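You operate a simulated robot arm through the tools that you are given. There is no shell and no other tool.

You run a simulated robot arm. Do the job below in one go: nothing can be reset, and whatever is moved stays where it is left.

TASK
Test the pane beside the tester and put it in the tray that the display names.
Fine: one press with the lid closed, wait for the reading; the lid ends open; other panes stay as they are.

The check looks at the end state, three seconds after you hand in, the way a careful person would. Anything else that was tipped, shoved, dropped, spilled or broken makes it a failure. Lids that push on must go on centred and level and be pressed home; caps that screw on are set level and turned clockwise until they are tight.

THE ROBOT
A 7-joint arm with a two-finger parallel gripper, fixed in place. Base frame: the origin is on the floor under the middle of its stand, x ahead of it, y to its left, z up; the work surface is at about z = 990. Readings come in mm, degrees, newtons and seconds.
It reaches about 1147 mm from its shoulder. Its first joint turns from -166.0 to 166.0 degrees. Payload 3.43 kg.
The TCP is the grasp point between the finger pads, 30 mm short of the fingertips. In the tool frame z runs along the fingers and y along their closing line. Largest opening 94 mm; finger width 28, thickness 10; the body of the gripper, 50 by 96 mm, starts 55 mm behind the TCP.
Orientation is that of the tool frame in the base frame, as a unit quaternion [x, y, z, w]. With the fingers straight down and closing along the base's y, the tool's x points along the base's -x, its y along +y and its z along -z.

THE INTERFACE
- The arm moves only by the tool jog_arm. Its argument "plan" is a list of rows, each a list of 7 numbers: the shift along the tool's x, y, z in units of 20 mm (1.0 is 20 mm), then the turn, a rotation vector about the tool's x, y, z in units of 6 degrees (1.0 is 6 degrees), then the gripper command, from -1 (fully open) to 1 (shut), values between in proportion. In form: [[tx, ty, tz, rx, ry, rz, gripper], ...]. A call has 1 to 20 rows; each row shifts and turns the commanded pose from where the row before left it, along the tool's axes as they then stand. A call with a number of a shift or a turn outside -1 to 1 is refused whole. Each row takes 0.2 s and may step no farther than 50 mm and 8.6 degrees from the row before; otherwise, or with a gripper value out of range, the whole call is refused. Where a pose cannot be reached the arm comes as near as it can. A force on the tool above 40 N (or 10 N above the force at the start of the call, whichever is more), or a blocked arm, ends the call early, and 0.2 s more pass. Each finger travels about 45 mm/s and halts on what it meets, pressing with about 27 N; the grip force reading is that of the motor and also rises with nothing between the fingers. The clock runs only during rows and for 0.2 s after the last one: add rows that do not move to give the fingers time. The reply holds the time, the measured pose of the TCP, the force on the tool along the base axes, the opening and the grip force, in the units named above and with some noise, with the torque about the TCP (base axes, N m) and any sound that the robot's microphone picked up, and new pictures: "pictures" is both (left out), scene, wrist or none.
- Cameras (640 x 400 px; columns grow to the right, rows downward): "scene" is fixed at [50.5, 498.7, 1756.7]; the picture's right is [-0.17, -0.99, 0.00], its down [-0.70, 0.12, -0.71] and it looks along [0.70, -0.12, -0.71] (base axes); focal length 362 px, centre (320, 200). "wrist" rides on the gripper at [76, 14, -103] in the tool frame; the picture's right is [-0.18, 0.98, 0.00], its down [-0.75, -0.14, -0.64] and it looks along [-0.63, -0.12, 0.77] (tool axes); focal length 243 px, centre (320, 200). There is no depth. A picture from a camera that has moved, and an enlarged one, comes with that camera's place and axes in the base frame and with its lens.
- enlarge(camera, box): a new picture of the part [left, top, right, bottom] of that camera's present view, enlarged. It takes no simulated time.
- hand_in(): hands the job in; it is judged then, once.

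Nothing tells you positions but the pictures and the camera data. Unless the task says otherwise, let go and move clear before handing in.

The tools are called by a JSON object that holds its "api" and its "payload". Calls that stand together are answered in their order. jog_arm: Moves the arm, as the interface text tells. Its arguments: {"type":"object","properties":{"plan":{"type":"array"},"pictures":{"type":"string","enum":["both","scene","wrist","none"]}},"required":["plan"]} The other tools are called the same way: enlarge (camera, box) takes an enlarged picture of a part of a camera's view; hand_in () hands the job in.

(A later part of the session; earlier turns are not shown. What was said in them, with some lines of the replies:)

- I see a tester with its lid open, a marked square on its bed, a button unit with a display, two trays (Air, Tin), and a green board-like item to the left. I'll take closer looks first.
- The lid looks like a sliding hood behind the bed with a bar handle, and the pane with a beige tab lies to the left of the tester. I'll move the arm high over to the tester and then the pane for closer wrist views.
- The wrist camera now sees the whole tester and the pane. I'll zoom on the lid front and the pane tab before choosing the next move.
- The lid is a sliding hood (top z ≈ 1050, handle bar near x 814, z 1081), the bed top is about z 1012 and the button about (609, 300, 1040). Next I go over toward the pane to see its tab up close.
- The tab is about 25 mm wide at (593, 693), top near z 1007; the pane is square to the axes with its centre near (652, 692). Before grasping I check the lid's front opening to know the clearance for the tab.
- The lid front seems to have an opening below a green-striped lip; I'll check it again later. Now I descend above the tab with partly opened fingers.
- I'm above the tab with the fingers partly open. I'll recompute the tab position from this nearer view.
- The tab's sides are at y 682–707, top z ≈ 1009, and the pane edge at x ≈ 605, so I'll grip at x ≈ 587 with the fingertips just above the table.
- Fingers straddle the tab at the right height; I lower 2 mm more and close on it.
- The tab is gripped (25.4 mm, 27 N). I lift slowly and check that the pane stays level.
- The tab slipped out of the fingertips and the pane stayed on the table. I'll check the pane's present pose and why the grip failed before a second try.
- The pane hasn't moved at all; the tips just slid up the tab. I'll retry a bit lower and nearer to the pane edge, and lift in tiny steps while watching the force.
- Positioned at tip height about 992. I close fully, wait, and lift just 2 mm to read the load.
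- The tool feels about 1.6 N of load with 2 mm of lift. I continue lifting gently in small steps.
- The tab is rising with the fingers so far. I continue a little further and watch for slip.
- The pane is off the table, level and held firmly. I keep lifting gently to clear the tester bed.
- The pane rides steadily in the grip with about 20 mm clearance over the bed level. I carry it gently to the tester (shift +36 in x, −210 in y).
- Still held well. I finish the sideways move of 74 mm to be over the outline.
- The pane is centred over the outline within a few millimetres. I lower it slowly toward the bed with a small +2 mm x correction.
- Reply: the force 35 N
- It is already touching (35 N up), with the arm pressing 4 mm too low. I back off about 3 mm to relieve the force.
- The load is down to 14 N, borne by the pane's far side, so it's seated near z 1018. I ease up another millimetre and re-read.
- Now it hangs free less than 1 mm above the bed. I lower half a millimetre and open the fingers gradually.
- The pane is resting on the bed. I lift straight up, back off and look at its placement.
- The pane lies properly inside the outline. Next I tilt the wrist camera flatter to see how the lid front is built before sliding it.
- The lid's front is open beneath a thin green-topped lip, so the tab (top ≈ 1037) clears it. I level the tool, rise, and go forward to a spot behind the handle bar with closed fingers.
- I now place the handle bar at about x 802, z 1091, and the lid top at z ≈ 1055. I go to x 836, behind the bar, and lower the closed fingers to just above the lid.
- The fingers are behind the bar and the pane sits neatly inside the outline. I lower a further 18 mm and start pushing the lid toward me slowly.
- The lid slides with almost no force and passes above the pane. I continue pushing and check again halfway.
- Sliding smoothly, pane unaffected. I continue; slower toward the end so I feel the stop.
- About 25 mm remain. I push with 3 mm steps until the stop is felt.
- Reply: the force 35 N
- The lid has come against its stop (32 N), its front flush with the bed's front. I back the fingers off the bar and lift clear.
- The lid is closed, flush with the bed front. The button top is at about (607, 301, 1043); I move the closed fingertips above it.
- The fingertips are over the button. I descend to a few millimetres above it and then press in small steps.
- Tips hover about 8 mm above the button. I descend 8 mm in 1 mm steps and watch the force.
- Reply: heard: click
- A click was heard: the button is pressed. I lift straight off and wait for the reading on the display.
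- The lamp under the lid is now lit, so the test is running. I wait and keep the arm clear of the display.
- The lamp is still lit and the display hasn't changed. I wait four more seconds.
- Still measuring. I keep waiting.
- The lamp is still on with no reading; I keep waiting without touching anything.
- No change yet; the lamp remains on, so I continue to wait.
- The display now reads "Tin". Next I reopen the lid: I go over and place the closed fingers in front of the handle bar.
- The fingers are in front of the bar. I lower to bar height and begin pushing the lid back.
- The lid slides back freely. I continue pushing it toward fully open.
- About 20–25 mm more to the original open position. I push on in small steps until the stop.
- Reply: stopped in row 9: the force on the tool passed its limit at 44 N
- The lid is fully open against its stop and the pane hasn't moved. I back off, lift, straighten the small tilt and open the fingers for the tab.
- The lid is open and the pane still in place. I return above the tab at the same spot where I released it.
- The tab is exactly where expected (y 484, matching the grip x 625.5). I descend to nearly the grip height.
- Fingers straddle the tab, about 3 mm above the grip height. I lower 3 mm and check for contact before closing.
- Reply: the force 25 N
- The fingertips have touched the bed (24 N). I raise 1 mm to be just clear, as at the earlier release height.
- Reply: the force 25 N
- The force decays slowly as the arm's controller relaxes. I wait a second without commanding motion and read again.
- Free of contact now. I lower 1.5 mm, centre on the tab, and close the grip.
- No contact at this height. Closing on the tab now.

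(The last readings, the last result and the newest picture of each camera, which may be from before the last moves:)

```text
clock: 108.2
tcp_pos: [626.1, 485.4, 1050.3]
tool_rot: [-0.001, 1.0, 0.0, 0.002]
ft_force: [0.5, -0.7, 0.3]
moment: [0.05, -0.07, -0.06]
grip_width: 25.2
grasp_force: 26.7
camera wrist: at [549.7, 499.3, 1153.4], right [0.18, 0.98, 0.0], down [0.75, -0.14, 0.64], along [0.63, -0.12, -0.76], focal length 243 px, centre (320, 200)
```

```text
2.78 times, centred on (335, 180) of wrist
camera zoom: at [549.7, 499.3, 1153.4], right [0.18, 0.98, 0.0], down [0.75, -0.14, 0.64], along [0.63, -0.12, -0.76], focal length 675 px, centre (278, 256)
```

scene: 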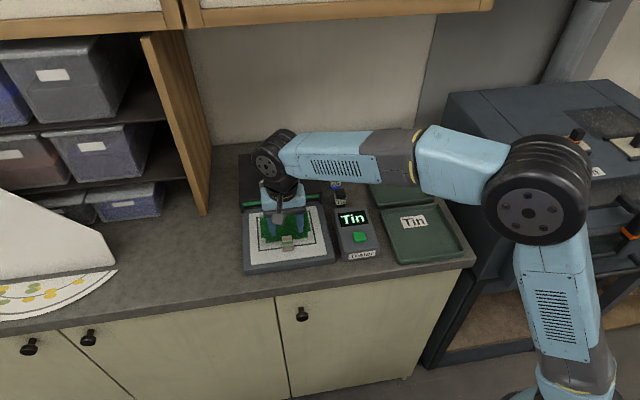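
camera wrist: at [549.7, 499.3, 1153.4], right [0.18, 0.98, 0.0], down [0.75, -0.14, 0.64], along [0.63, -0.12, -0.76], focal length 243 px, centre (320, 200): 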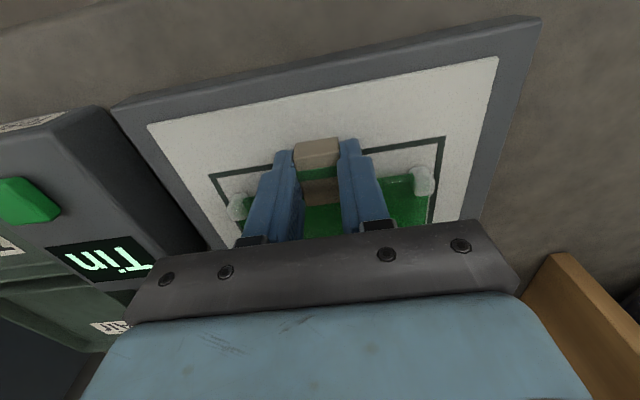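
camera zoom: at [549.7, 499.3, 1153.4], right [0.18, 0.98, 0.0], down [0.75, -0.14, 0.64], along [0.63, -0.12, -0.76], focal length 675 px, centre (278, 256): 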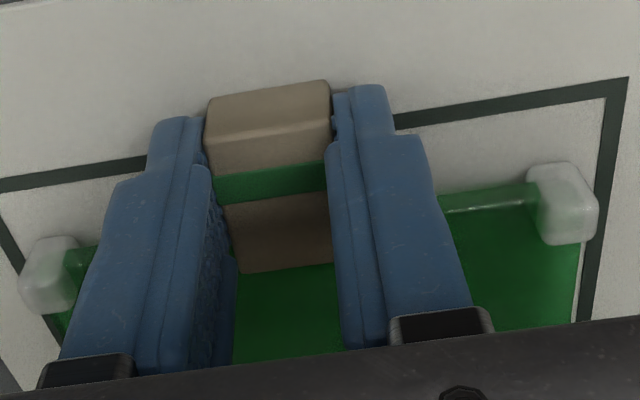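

The grip looks identical to the successful one. I lift very gently, first a few millimetres.

{"api": "jog_arm", "payload": {"plan": [[0, 0, -0.1, 0, 0, 0, 1], [0, 0, -0.1, 0, 0, 0, 1], [0, 0, -0.1, 0, 0, 0, 1], [0, 0, -0.1, 0, 0, 0, 1], [0, 0, 0, 0, 0, 0, 1]], "pictures": "wrist"}}

{"api": "enlarge", "payload": {"camera": "wrist", "box": [220, 120, 450, 240]}}

```text
clock: 109.4
tcp_pos: [626.0, 485.4, 1059.2]
tool_rot: [-0.001, 1.0, -0.003, 0.001]
ft_force: [-0.3, 0.4, -0.6]
moment: [-0.02, 0.08, -0.01]
grip_width: 25.5
grasp_force: 27.1
camera wrist: at [549.6, 499.5, 1161.2], right [0.18, 0.98, 0.0], down [0.75, -0.14, 0.64], along [0.63, -0.12, -0.76], focal length 243 px, centre (320, 200)
```

wrist: 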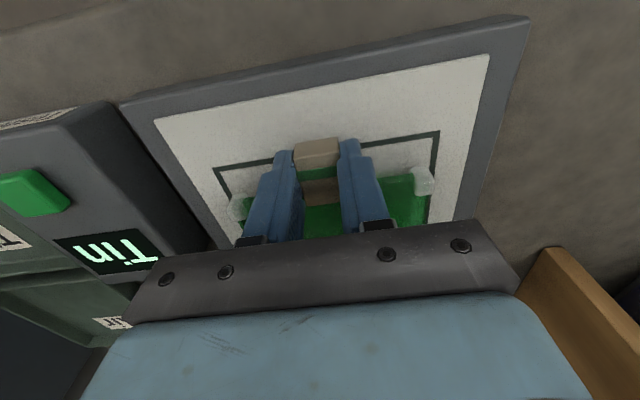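

```text
2.78 times, centred on (335, 180) of wrist
camera zoom: at [549.6, 499.5, 1161.2], right [0.18, 0.98, 0.0], down [0.75, -0.14, 0.64], along [0.63, -0.12, -0.76], focal length 675 px, centre (278, 256)
```

zoom: 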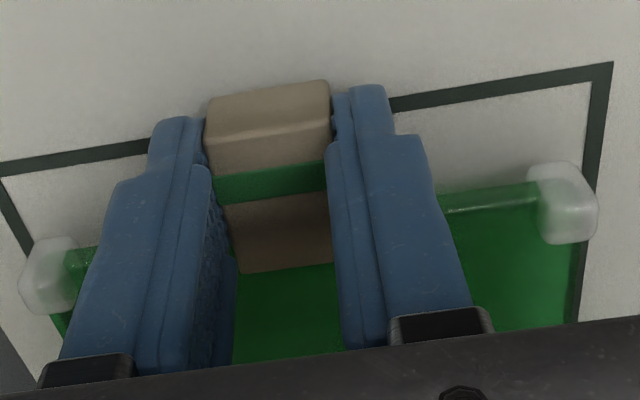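

Firmly held again. I lift slowly 60 mm so the pane clears the display unit.

{"api": "jog_arm", "payload": {"plan": [[0, 0, -0.15, 0, 0, 0, 1], [0, 0, -0.15, 0, 0, 0, 1], [0, 0, -0.15, 0, 0, 0, 1], [0, 0, -0.15, 0, 0, 0, 1], [0, 0, -0.15, 0, 0, 0, 1], [0, 0, -0.15, 0, 0, 0, 1], [0, 0, -0.15, 0, 0, 0, 1], [0, 0, -0.15, 0, 0, 0, 1], [0, 0, -0.15, 0, 0, 0, 1], [0, 0, -0.15, 0, 0, 0, 1], [0, 0, -0.15, 0, 0, 0, 1], [0, 0, -0.15, 0, 0, 0, 1], [0, 0, -0.15, 0, 0, 0, 1], [0, 0, -0.15, 0, 0, 0, 1], [0, 0, -0.15, 0, 0, 0, 1], [0, 0, -0.15, 0, 0, 0, 1], [0, 0, -0.15, 0, 0, 0, 1], [0, 0, -0.15, 0, 0, 0, 1], [0, 0, -0.15, 0, 0, 0, 1], [0, 0, -0.15, 0, 0, 0, 1]]}}

{"api": "enlarge", "payload": {"camera": "wrist", "box": [220, 120, 450, 240]}}

{"api": "enlarge", "payload": {"camera": "scene", "box": [230, 160, 400, 280]}}

```text
clock: 113.6
tcp_pos: [623.9, 485.5, 1117.7]
tool_rot: [0.0, 1.0, -0.002, 0.001]
ft_force: [0.2, -0.3, -1.5]
moment: [-0.02, 0.03, -0.01]
grip_width: 25.4
grasp_force: 27.0
camera wrist: at [548.5, 499.9, 1221.0], right [0.18, 0.98, 0.0], down [0.75, -0.14, 0.64], along [0.63, -0.12, -0.76], focal length 243 px, centre (320, 200)
```

scene: 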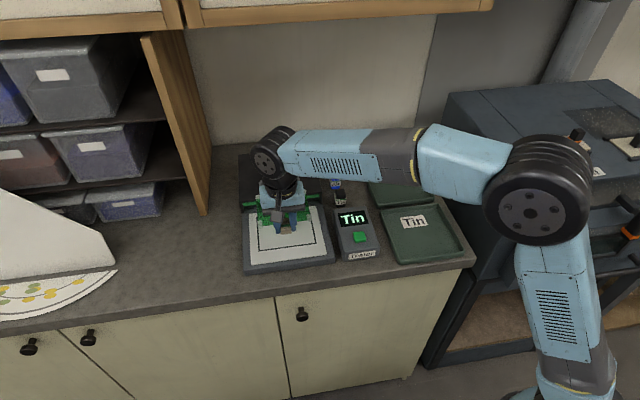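
wrist: 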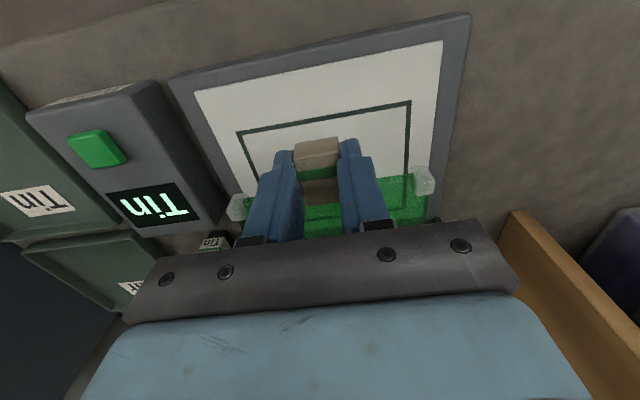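

```text
2.78 times, centred on (335, 180) of wrist
camera zoom: at [548.5, 499.9, 1221.0], right [0.18, 0.98, 0.0], down [0.75, -0.14, 0.64], along [0.63, -0.12, -0.76], focal length 675 px, centre (278, 256)
```

zoom: 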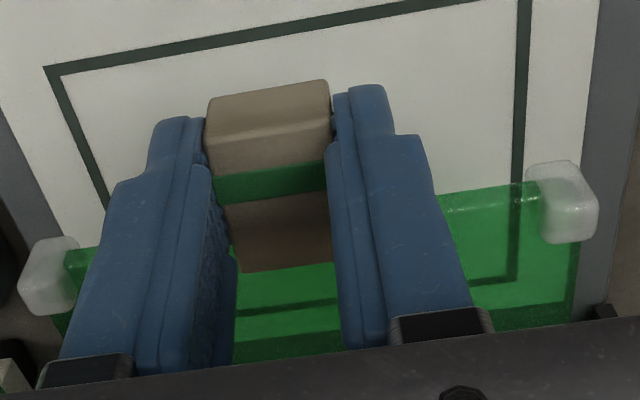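

```text
3.33 times, centred on (315, 220) of scene
camera zoom: at [50.5, 498.7, 1756.7], right [-0.17, -0.99, 0.0], down [-0.7, 0.12, -0.71], along [0.7, -0.12, -0.71], focal length 1206 px, centre (337, 133)
```

zoom: 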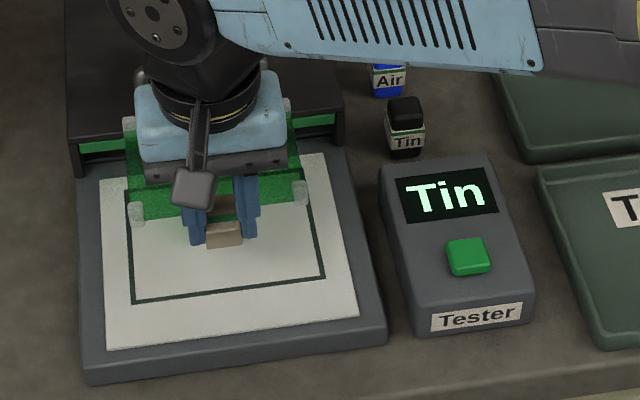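

Steady. I now carry the pane toward the Tin tray at moderate speed, shifting −49 mm in x along the way.

{"api": "jog_arm", "payload": {"plan": [[0.1225, -0.1, 0, 0, 0, 0, 1], [0.1225, -0.2, 0, 0, 0, 0, 1], [0.1225, -0.3, 0, 0, 0, 0, 1], [0.1225, -0.4, 0, 0, 0, 0, 1], [0.1225, -0.4, 0, 0, 0, 0, 1], [0.1225, -0.4, 0, 0, 0, 0, 1], [0.1225, -0.4, 0, 0, 0, 0, 1], [0.1225, -0.4, 0, 0, 0, 0, 1], [0.1225, -0.4, 0, 0, 0, 0, 1], [0.1225, -0.4, 0, 0, 0, 0, 1], [0.1225, -0.4, 0, 0, 0, 0, 1], [0.1225, -0.4, 0, 0, 0, 0, 1], [0.1225, -0.4, 0, 0, 0, 0, 1], [0.1225, -0.4, 0, 0, 0, 0, 1], [0.1225, -0.4, 0, 0, 0, 0, 1], [0.1225, -0.4, 0, 0, 0, 0, 1], [0.1225, -0.4, 0, 0, 0, 0, 1], [0.1225, -0.4, 0, 0, 0, 0, 1], [0.1225, -0.4, 0, 0, 0, 0, 1], [0.1225, -0.4, 0, 0, 0, 0, 1]]}}

```text
clock: 117.8
tcp_pos: [575.4, 336.5, 1118.9]
tool_rot: [-0.001, 1.0, -0.002, 0.001]
ft_force: [-0.5, 0.5, -0.3]
moment: [0.0, 0.07, -0.01]
grip_width: 25.3
grasp_force: 27.4
camera wrist: at [499.4, 351.5, 1221.5], right [0.18, 0.98, 0.0], down [0.75, -0.14, 0.64], along [0.63, -0.12, -0.77], focal length 243 px, centre (320, 200)
```

scene: 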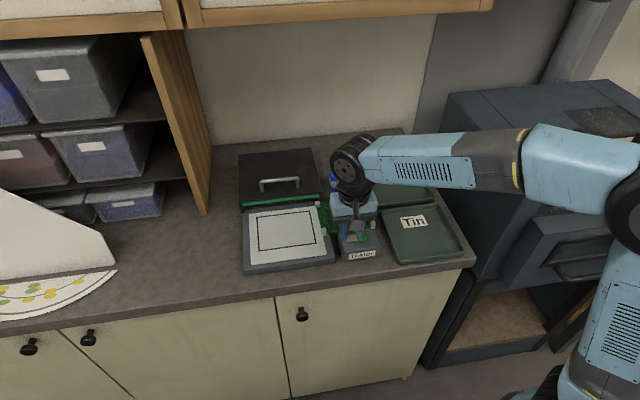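
wrist: 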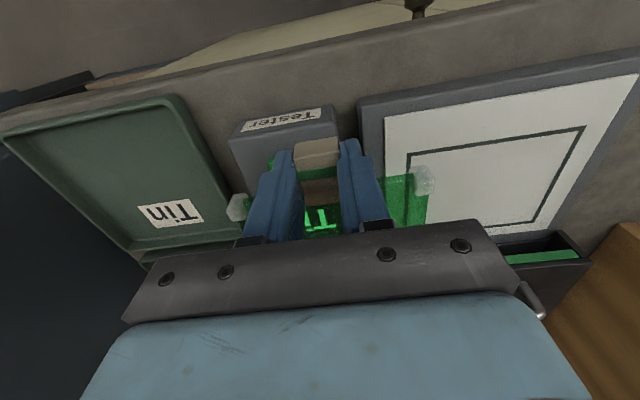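

Still held and clear of the display. I continue toward the Tin tray.

{"api": "jog_arm", "payload": {"plan": [[0, -0.1, 0, 0, 0, 0, 1], [0, -0.2, 0, 0, 0, 0, 1], [0, -0.3, 0, 0, 0, 0, 1], [0, -0.4, 0, 0, 0, 0, 1], [0, -0.4, 0, 0, 0, 0, 1], [0, -0.4, 0, 0, 0, 0, 1], [0, -0.4, 0, 0, 0, 0, 1], [0, -0.4, 0, 0, 0, 0, 1], [0, -0.4, 0, 0, 0, 0, 1], [0, -0.4, 0, 0, 0, 0, 1], [0, -0.4, 0, 0, 0, 0, 1], [0, -0.4, 0, 0, 0, 0, 1], [0, -0.4, 0, 0, 0, 0, 1], [0, -0.4, 0, 0, 0, 0, 1], [0, -0.4, 0, 0, 0, 0, 1], [0, -0.4, 0, 0, 0, 0, 1], [0, -0.4, 0, 0, 0, 0, 1], [0, -0.4, 0, 0, 0, 0, 1], [0, -0.4, 0, 0, 0, 0, 1], [0, -0.3, 0, 0, 0, 0, 1]]}}

```text
clock: 122.0
tcp_pos: [575.7, 192.3, 1119.3]
tool_rot: [-0.001, 1.0, -0.001, 0.001]
ft_force: [-0.5, 0.3, -1.9]
moment: [-0.01, 0.05, 0.02]
grip_width: 25.4
grasp_force: 26.5
camera wrist: at [499.2, 206.2, 1221.4], right [0.18, 0.98, 0.0], down [0.75, -0.14, 0.64], along [0.63, -0.12, -0.76], focal length 243 px, centre (320, 200)
```

scene: 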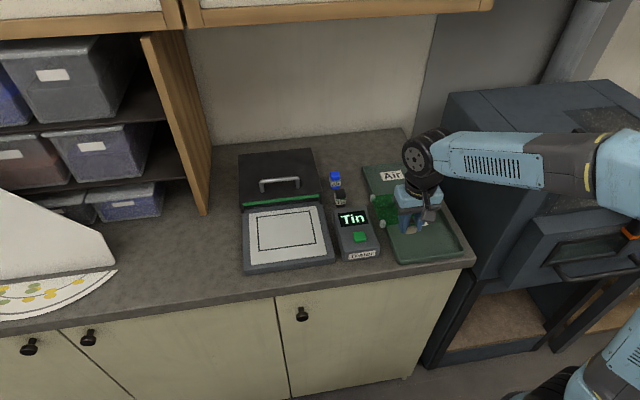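
wrist: 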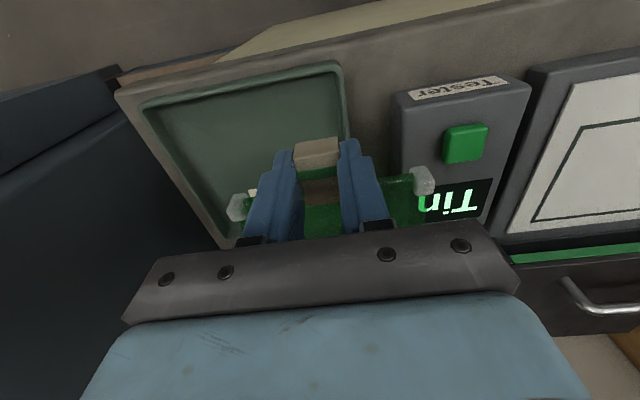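

Another 70 mm in y brings it over the Tin tray centre.

{"api": "jog_arm", "payload": {"plan": [[0, -0.1, 0, 0, 0, 0, 1], [0, -0.2, 0, 0, 0, 0, 1], [0, -0.3, 0, 0, 0, 0, 1], [0, -0.4, 0, 0, 0, 0, 1], [0, -0.4, 0, 0, 0, 0, 1], [0, -0.4, 0, 0, 0, 0, 1], [0, -0.4, 0, 0, 0, 0, 1], [0, -0.4, 0, 0, 0, 0, 1], [0, -0.4, 0, 0, 0, 0, 1], [0, -0.3, 0, 0, 0, 0, 1], [0, -0.2, 0, 0, 0, 0, 1], [0, 0, 0, 0, 0, 0, 1]]}}

{"api": "enlarge", "payload": {"camera": "scene", "box": [340, 150, 480, 280]}}

{"api": "enlarge", "payload": {"camera": "wrist", "box": [120, 40, 520, 250]}}

```text
clock: 124.6
tcp_pos: [576.1, 120.9, 1120.6]
tool_rot: [-0.001, 1.0, -0.001, 0.0]
ft_force: [0.0, -0.9, -1.5]
moment: [-0.02, 0.11, -0.03]
grip_width: 25.5
grasp_force: 27.0
camera wrist: at [499.7, 135.3, 1223.0], right [0.18, 0.98, 0.0], down [0.75, -0.14, 0.64], along [0.63, -0.12, -0.76], focal length 243 px, centre (320, 200)
```

scene: 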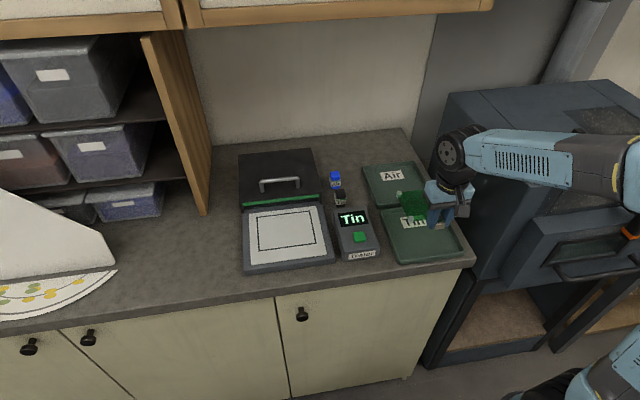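
wrist: 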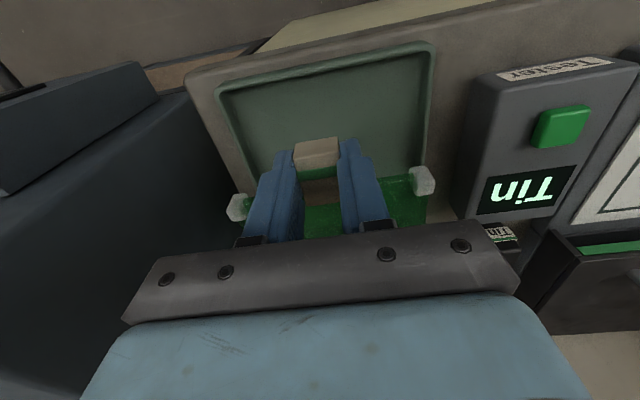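

```text
3.08 times, centred on (410, 215) of scene
camera zoom: at [50.5, 498.7, 1756.7], right [-0.17, -0.99, 0.0], down [-0.7, 0.12, -0.71], along [0.7, -0.12, -0.71], focal length 1114 px, centre (43, 154)
```

zoom: 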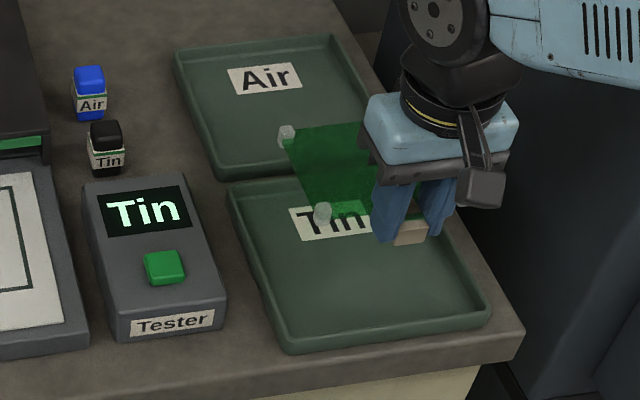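

```text
1.60 times, centred on (320, 145) of wrist
camera zoom: at [499.7, 135.3, 1223.0], right [0.18, 0.98, 0.0], down [0.75, -0.14, 0.64], along [0.63, -0.12, -0.76], focal length 388 px, centre (320, 288)
```

zoom: 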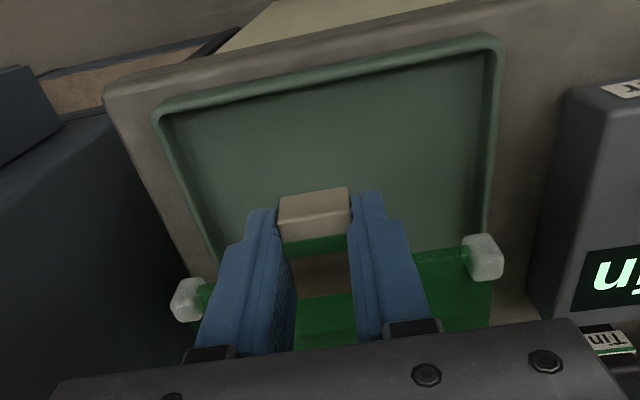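

The pane is over the Tin tray, about 4 mm off centre in y. I correct that and lower it gently most of the way.

{"api": "jog_arm", "payload": {"plan": [[0, 0.1, 0.1, 0, 0, 0, 1], [0, 0.1, 0.2, 0, 0, 0, 1], [0, 0, 0.25, 0, 0, 0, 1], [0, 0, 0.25, 0, 0, 0, 1], [0, 0, 0.25, 0, 0, 0, 1], [0, 0, 0.25, 0, 0, 0, 1], [0, 0, 0.25, 0, 0, 0, 1], [0, 0, 0.25, 0, 0, 0, 1], [0, 0, 0.25, 0, 0, 0, 1], [0, 0, 0.25, 0, 0, 0, 1], [0, 0, 0.25, 0, 0, 0, 1], [0, 0, 0.25, 0, 0, 0, 1], [0, 0, 0.25, 0, 0, 0, 1], [0, 0, 0.25, 0, 0, 0, 1], [0, 0, 0.2, 0, 0, 0, 1], [0, 0, 0.15, 0, 0, 0, 1], [0, 0, 0.1, 0, 0, 0, 1], [0, 0, 0, 0, 0, 0, 1]]}}

{"api": "enlarge", "payload": {"camera": "scene", "box": [340, 150, 480, 280]}}

{"api": "enlarge", "payload": {"camera": "wrist", "box": [120, 40, 520, 250]}}

```text
clock: 128.4
tcp_pos: [575.9, 125.0, 1043.4]
tool_rot: [-0.001, 1.0, -0.002, 0.001]
ft_force: [0.7, 0.7, -1.7]
moment: [0.0, 0.06, 0.01]
grip_width: 25.5
grasp_force: 26.7
camera wrist: at [499.8, 139.1, 1147.5], right [0.18, 0.98, 0.0], down [0.75, -0.14, 0.64], along [0.63, -0.12, -0.76], focal length 243 px, centre (320, 200)
```

scene: 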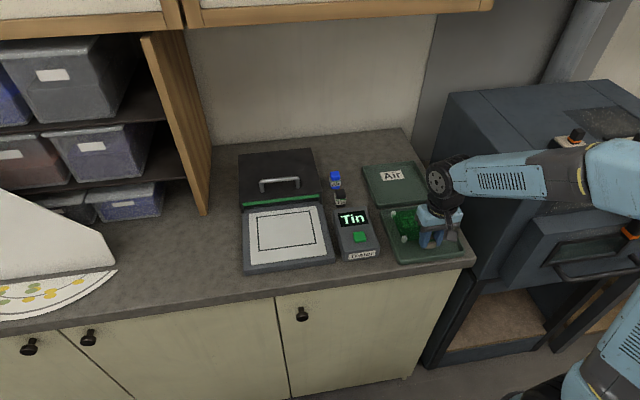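
wrist: 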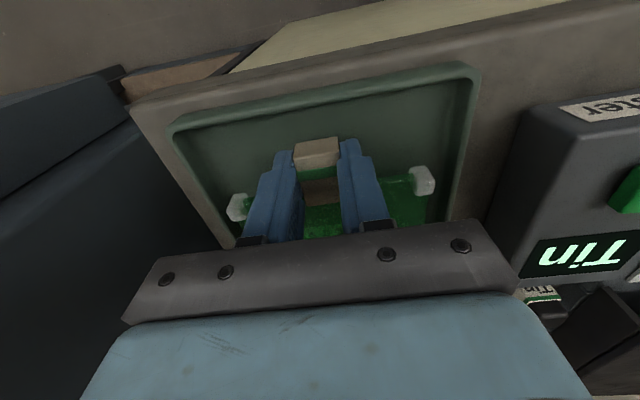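

```text
3.08 times, centred on (410, 215) of scene
camera zoom: at [50.5, 498.7, 1756.7], right [-0.17, -0.99, 0.0], down [-0.7, 0.12, -0.71], along [0.7, -0.12, -0.71], focal length 1114 px, centre (43, 154)
```

zoom: 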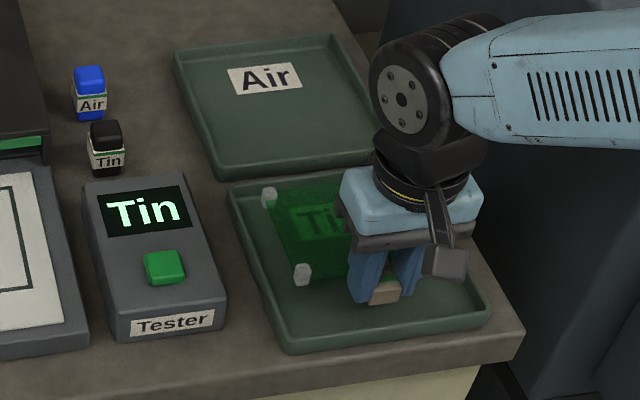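

```text
1.60 times, centred on (320, 145) of wrist
camera zoom: at [499.8, 139.1, 1147.5], right [0.18, 0.98, 0.0], down [0.75, -0.14, 0.64], along [0.63, -0.12, -0.76], focal length 388 px, centre (320, 288)
```

zoom: 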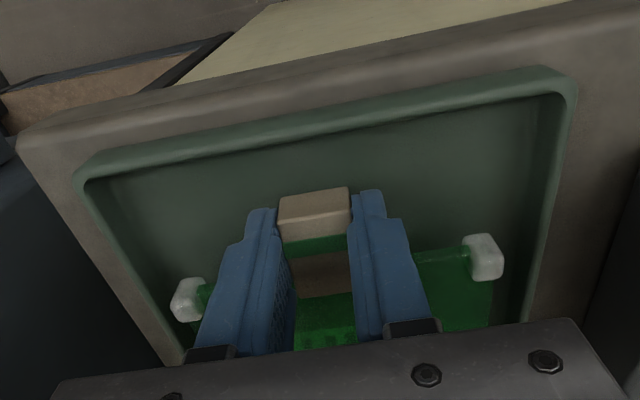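

The pane is inside the tray's rim outline, well centred. I lower further in small steps watching for contact.

{"api": "jog_arm", "payload": {"plan": [[0, 0, 0.1, 0, 0, 0, 1], [0, 0, 0.1, 0, 0, 0, 1], [0, 0, 0.1, 0, 0, 0, 1], [0, 0, 0.1, 0, 0, 0, 1], [0, 0, 0.05, 0, 0, 0, 1], [0, 0, 0, 0, 0, 0, 1]], "pictures": "scene"}}

{"api": "enlarge", "payload": {"camera": "scene", "box": [370, 190, 480, 280]}}

```text
clock: 129.8
tcp_pos: [576.0, 124.4, 1036.9]
tool_rot: [-0.002, 1.0, -0.001, 0.001]
ft_force: [0.3, 0.2, -1.1]
moment: [0.0, 0.05, -0.01]
grip_width: 25.3
grasp_force: 26.9
```

scene: 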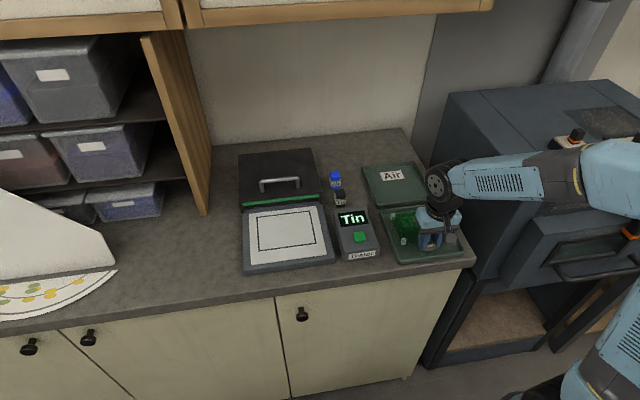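

```text
4.44 times, centred on (425, 235) of scene
camera zoom: at [50.5, 498.7, 1756.7], right [-0.17, -0.99, 0.0], down [-0.7, 0.12, -0.71], along [0.7, -0.12, -0.71], focal length 1608 px, centre (-147, 44)
```

zoom: 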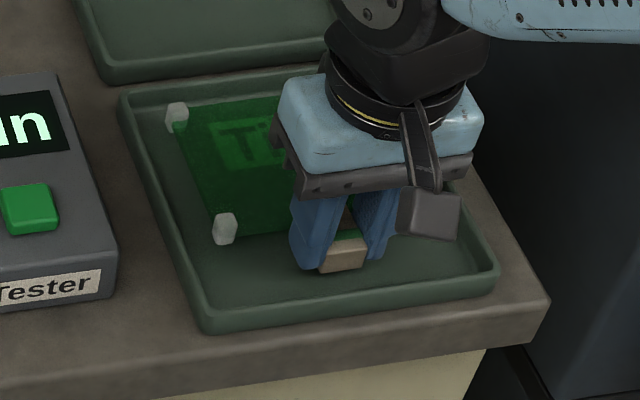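

{"api": "jog_arm", "payload": {"plan": [[0, 0, 0.05, 0, 0, 0, 1], [0, 0, 0.05, 0, 0, 0, 1], [0, 0, 0.05, 0, 0, 0, 1], [0, 0, 0.05, 0, 0, 0, 1], [0, 0, 0, 0, 0, 0, 1]], "pictures": "none"}}

```text
clock: 131.0
tcp_pos: [576.4, 124.2, 1031.6]
tool_rot: [-0.001, 1.0, -0.002, 0.001]
ft_force: [0.5, 0.0, -1.7]
moment: [-0.02, 0.08, 0.02]
grip_width: 25.4
grasp_force: 26.9
```

Still hanging free at 1031.6. I continue in 1 mm steps.

{"api": "jog_arm", "payload": {"plan": [[0, 0, 0.05, 0, 0, 0, 1], [0, 0, 0.05, 0, 0, 0, 1], [0, 0, 0, 0, 0, 0, 1]], "pictures": "none"}}

```text
clock: 131.8
tcp_pos: [575.9, 124.9, 1031.2]
tool_rot: [-0.001, 1.0, -0.002, 0.001]
ft_force: [0.0, 0.3, -1.3]
moment: [-0.03, 0.07, 0.03]
grip_width: 25.3
grasp_force: 26.5
```

{"api": "jog_arm", "payload": {"plan": [[0, 0, 0.05, 0, 0, 0, 1], [0, 0, 0, 0, 0, 0, 1]], "pictures": "none"}}

{"api": "jog_arm", "payload": {"plan": [[0, 0, 0.04, 0, 0, 0, 1], [0, 0, 0, 0, 0, 0, 1]], "pictures": "none"}}

```text
clock: 132.4
tcp_pos: [576.1, 124.8, 1028.5]
tool_rot: [-0.001, 1.0, -0.001, 0.0]
ft_force: [-1.1, 0.0, -1.8]
moment: [0.02, 0.07, 0.0]
grip_width: 25.6
grasp_force: 26.9
```

```text
clock: 133.0
tcp_pos: [576.0, 125.2, 1027.6]
tool_rot: [-0.001, 1.0, -0.002, 0.001]
ft_force: [0.4, -0.4, -1.1]
moment: [0.0, 0.05, -0.02]
grip_width: 25.3
grasp_force: 26.9
```

{"api": "jog_arm", "payload": {"plan": [[0, 0, 0.04, 0, 0, 0, 1], [0, 0, 0, 0, 0, 0, 1]], "pictures": "none"}}

{"api": "jog_arm", "payload": {"plan": [[0, 0, 0.03, 0, 0, 0, 1], [0, 0, 0, 0, 0, 0, 1]], "pictures": "none"}}

```text
clock: 133.6
tcp_pos: [575.7, 124.8, 1027.1]
tool_rot: [-0.001, 1.0, -0.001, 0.0]
ft_force: [0.1, 0.8, -1.4]
moment: [0.01, 0.07, -0.01]
grip_width: 25.5
grasp_force: 27.3
```

```text
clock: 134.2
tcp_pos: [575.4, 124.9, 1026.3]
tool_rot: [0.0, 1.0, -0.002, 0.002]
ft_force: [-0.5, 0.1, 1.3]
moment: [0.21, -0.33, 0.05]
grip_width: 25.4
grasp_force: 26.8
```

Light contact: the pane's far side rests on the tray floor. I open the fingers gradually to release it.

{"api": "jog_arm", "payload": {"plan": [[0, 0, 0.015, 0, 0, 0, 1], [0, 0, 0, 0, 0, 0, 1], [0, 0, 0, 0, 0, 0, 0.42], [0, 0, 0, 0, 0, 0, 0.36], [0, 0, 0, 0, 0, 0, 0.2], [0, 0, 0, 0, 0, 0, 0], [0, 0, 0, 0, 0, 0, -0.15], [0, 0, 0, 0, 0, 0, -0.15]]}}

{"api": "enlarge", "payload": {"camera": "wrist", "box": [120, 40, 520, 250]}}

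{"api": "enlarge", "payload": {"camera": "scene", "box": [370, 190, 480, 280]}}

```text
clock: 136.0
tcp_pos: [575.3, 125.1, 1026.1]
tool_rot: [-0.001, 1.0, -0.002, 0.001]
ft_force: [-0.1, 0.3, -1.0]
moment: [0.01, 0.0, 0.01]
grip_width: 53.9
grasp_force: 0.2
camera wrist: at [499.8, 139.2, 1128.5], right [0.18, 0.98, 0.0], down [0.75, -0.14, 0.64], along [0.63, -0.12, -0.76], focal length 243 px, centre (320, 200)
```

scene: 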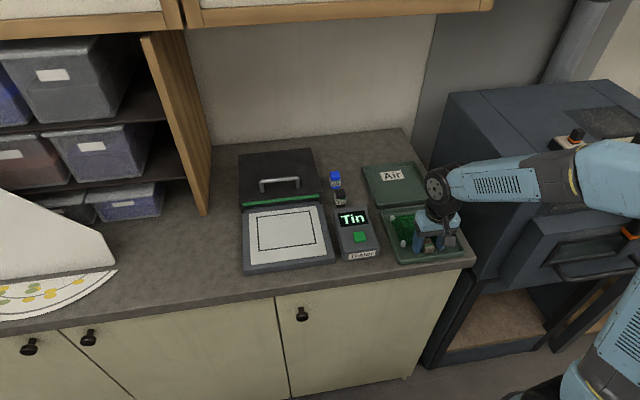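
wrist: 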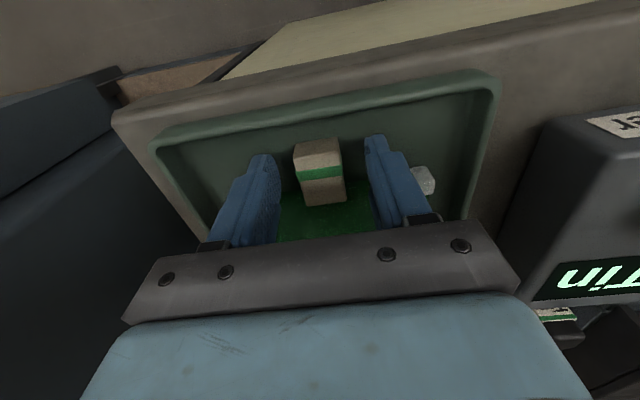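

```text
1.60 times, centred on (320, 145) of wrist
camera zoom: at [499.8, 139.2, 1128.5], right [0.18, 0.98, 0.0], down [0.75, -0.14, 0.64], along [0.63, -0.12, -0.76], focal length 388 px, centre (320, 288)
```

zoom: 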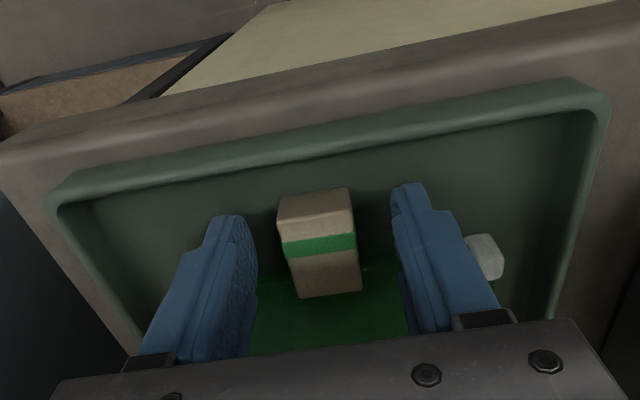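

```text
4.44 times, centred on (425, 235) of scene
camera zoom: at [50.5, 498.7, 1756.7], right [-0.17, -0.99, 0.0], down [-0.7, 0.12, -0.71], along [0.7, -0.12, -0.71], focal length 1608 px, centre (-147, 44)
```

zoom: 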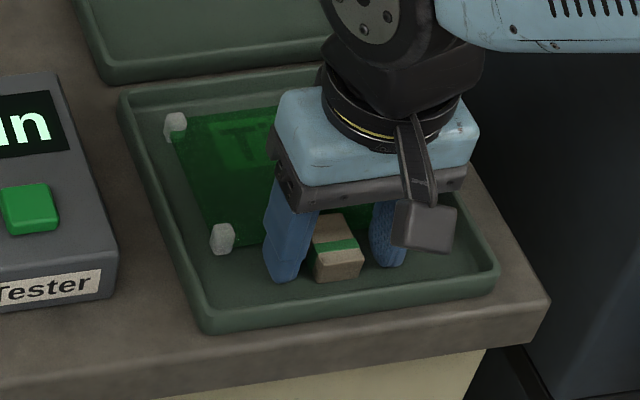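

The pane is released in the Tin tray and the fingers are open with no contact. I lift straight up and move clear.

{"api": "jog_arm", "payload": {"plan": [[0, 0, -0.2, 0, 0, 0, -0.15], [0, 0, -0.4, 0, 0, 0, -0.15], [0, 0, -0.6, 0, 0, 0, -0.15], [0, 0, -1, 0, 0, 0, -0.15], [0, 0, -1, 0, 0, 0, -0.15], [0, 0, -1, 0, 0, 0, -0.15], [0, 0, -1, 0, 0, 0, -0.15], [0, 0, -1, 0, 0, 0, -0.15], [1, 0, -1, 0, 0, 0, -0.15], [1, 0, -1, 0, 0, 0, -0.15], [1, 0, -1, 0, 0, 0, -0.15], [1, 0, -1, 0, 0, 0, -0.15], [1, 0, -1, 0, 0, 0, -0.15], [1, 0, 0, 0, 0, 0, -0.15], [0, 0, 0, 0, 0, 0, -0.15]]}}

{"api": "enlarge", "payload": {"camera": "scene", "box": [350, 150, 480, 280]}}

{"api": "enlarge", "payload": {"camera": "wrist", "box": [160, 40, 520, 240]}}

{"api": "enlarge", "payload": {"camera": "scene", "box": [230, 140, 400, 280]}}

```text
clock: 139.2
tcp_pos: [453.1, 124.3, 1251.4]
tool_rot: [-0.001, 1.0, -0.002, 0.0]
ft_force: [0.5, 0.1, -0.6]
moment: [0.02, 0.01, 0.02]
grip_width: 54.1
grasp_force: 0.0
camera wrist: at [377.9, 138.7, 1352.4], right [0.18, 0.98, 0.0], down [0.75, -0.14, 0.64], along [0.63, -0.12, -0.76], focal length 243 px, centre (320, 200)
```

scene: 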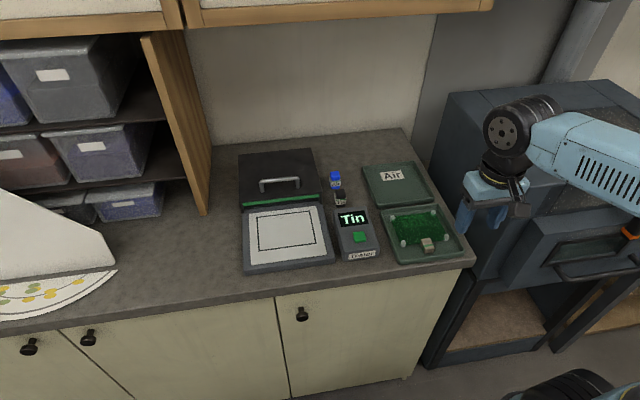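
wrist: 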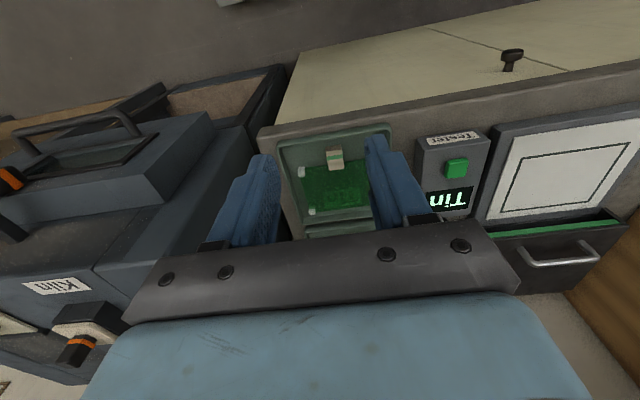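

```text
3.08 times, centred on (415, 215) of scene
camera zoom: at [50.5, 498.7, 1756.7], right [-0.17, -0.99, 0.0], down [-0.7, 0.12, -0.71], along [0.7, -0.12, -0.71], focal length 1114 px, centre (28, 154)
```

zoom: 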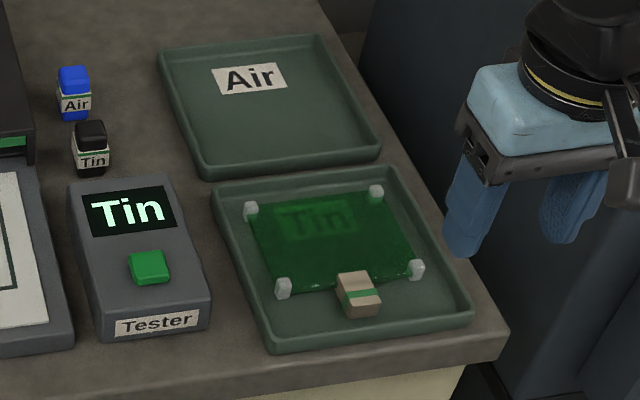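

```text
1.78 times, centred on (340, 140) of wrist
camera zoom: at [377.9, 138.7, 1352.4], right [0.18, 0.98, 0.0], down [0.75, -0.14, 0.64], along [0.63, -0.12, -0.76], focal length 431 px, centre (284, 307)
```

zoom: 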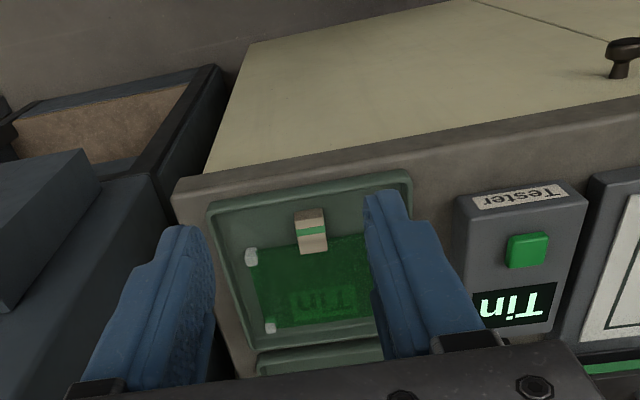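

```text
2.86 times, centred on (315, 210) of scene
camera zoom: at [50.5, 498.7, 1756.7], right [-0.17, -0.99, 0.0], down [-0.7, 0.12, -0.71], along [0.7, -0.12, -0.71], focal length 1034 px, centre (334, 171)
```

zoom: 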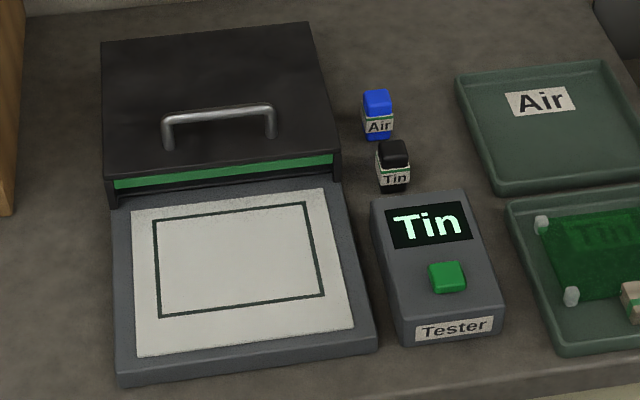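

The pane lies flat in the Tin tray, the lid is fully open, the bottles and other things are unmoved, and the arm is clear. I hand in the job.

{"api": "hand_in", "payload": {}}

```text
The job is handed in.
```

The pane tested as "Tin" and is now lying flat in the Tin tray. I pressed the tester button once with the lid closed and waited about 20 seconds for the reading. Then I slid the lid back to fully open.

- **First lift:** my first grip on the pane's tab slipped before it left the table. The pane did not move, and a second, slower lift held.
- **Contact force:** I pressed a little hard while setting the pane on the tester bed, with about 35 N on the tool. Later the fingertips touched the bed at about 24 N. The last close-ups show no visible damage or shift.
- **Other items:** the two small bottles and the Air tray look the same as at the start, and the arm is clear of everything.

The job has been handed in.
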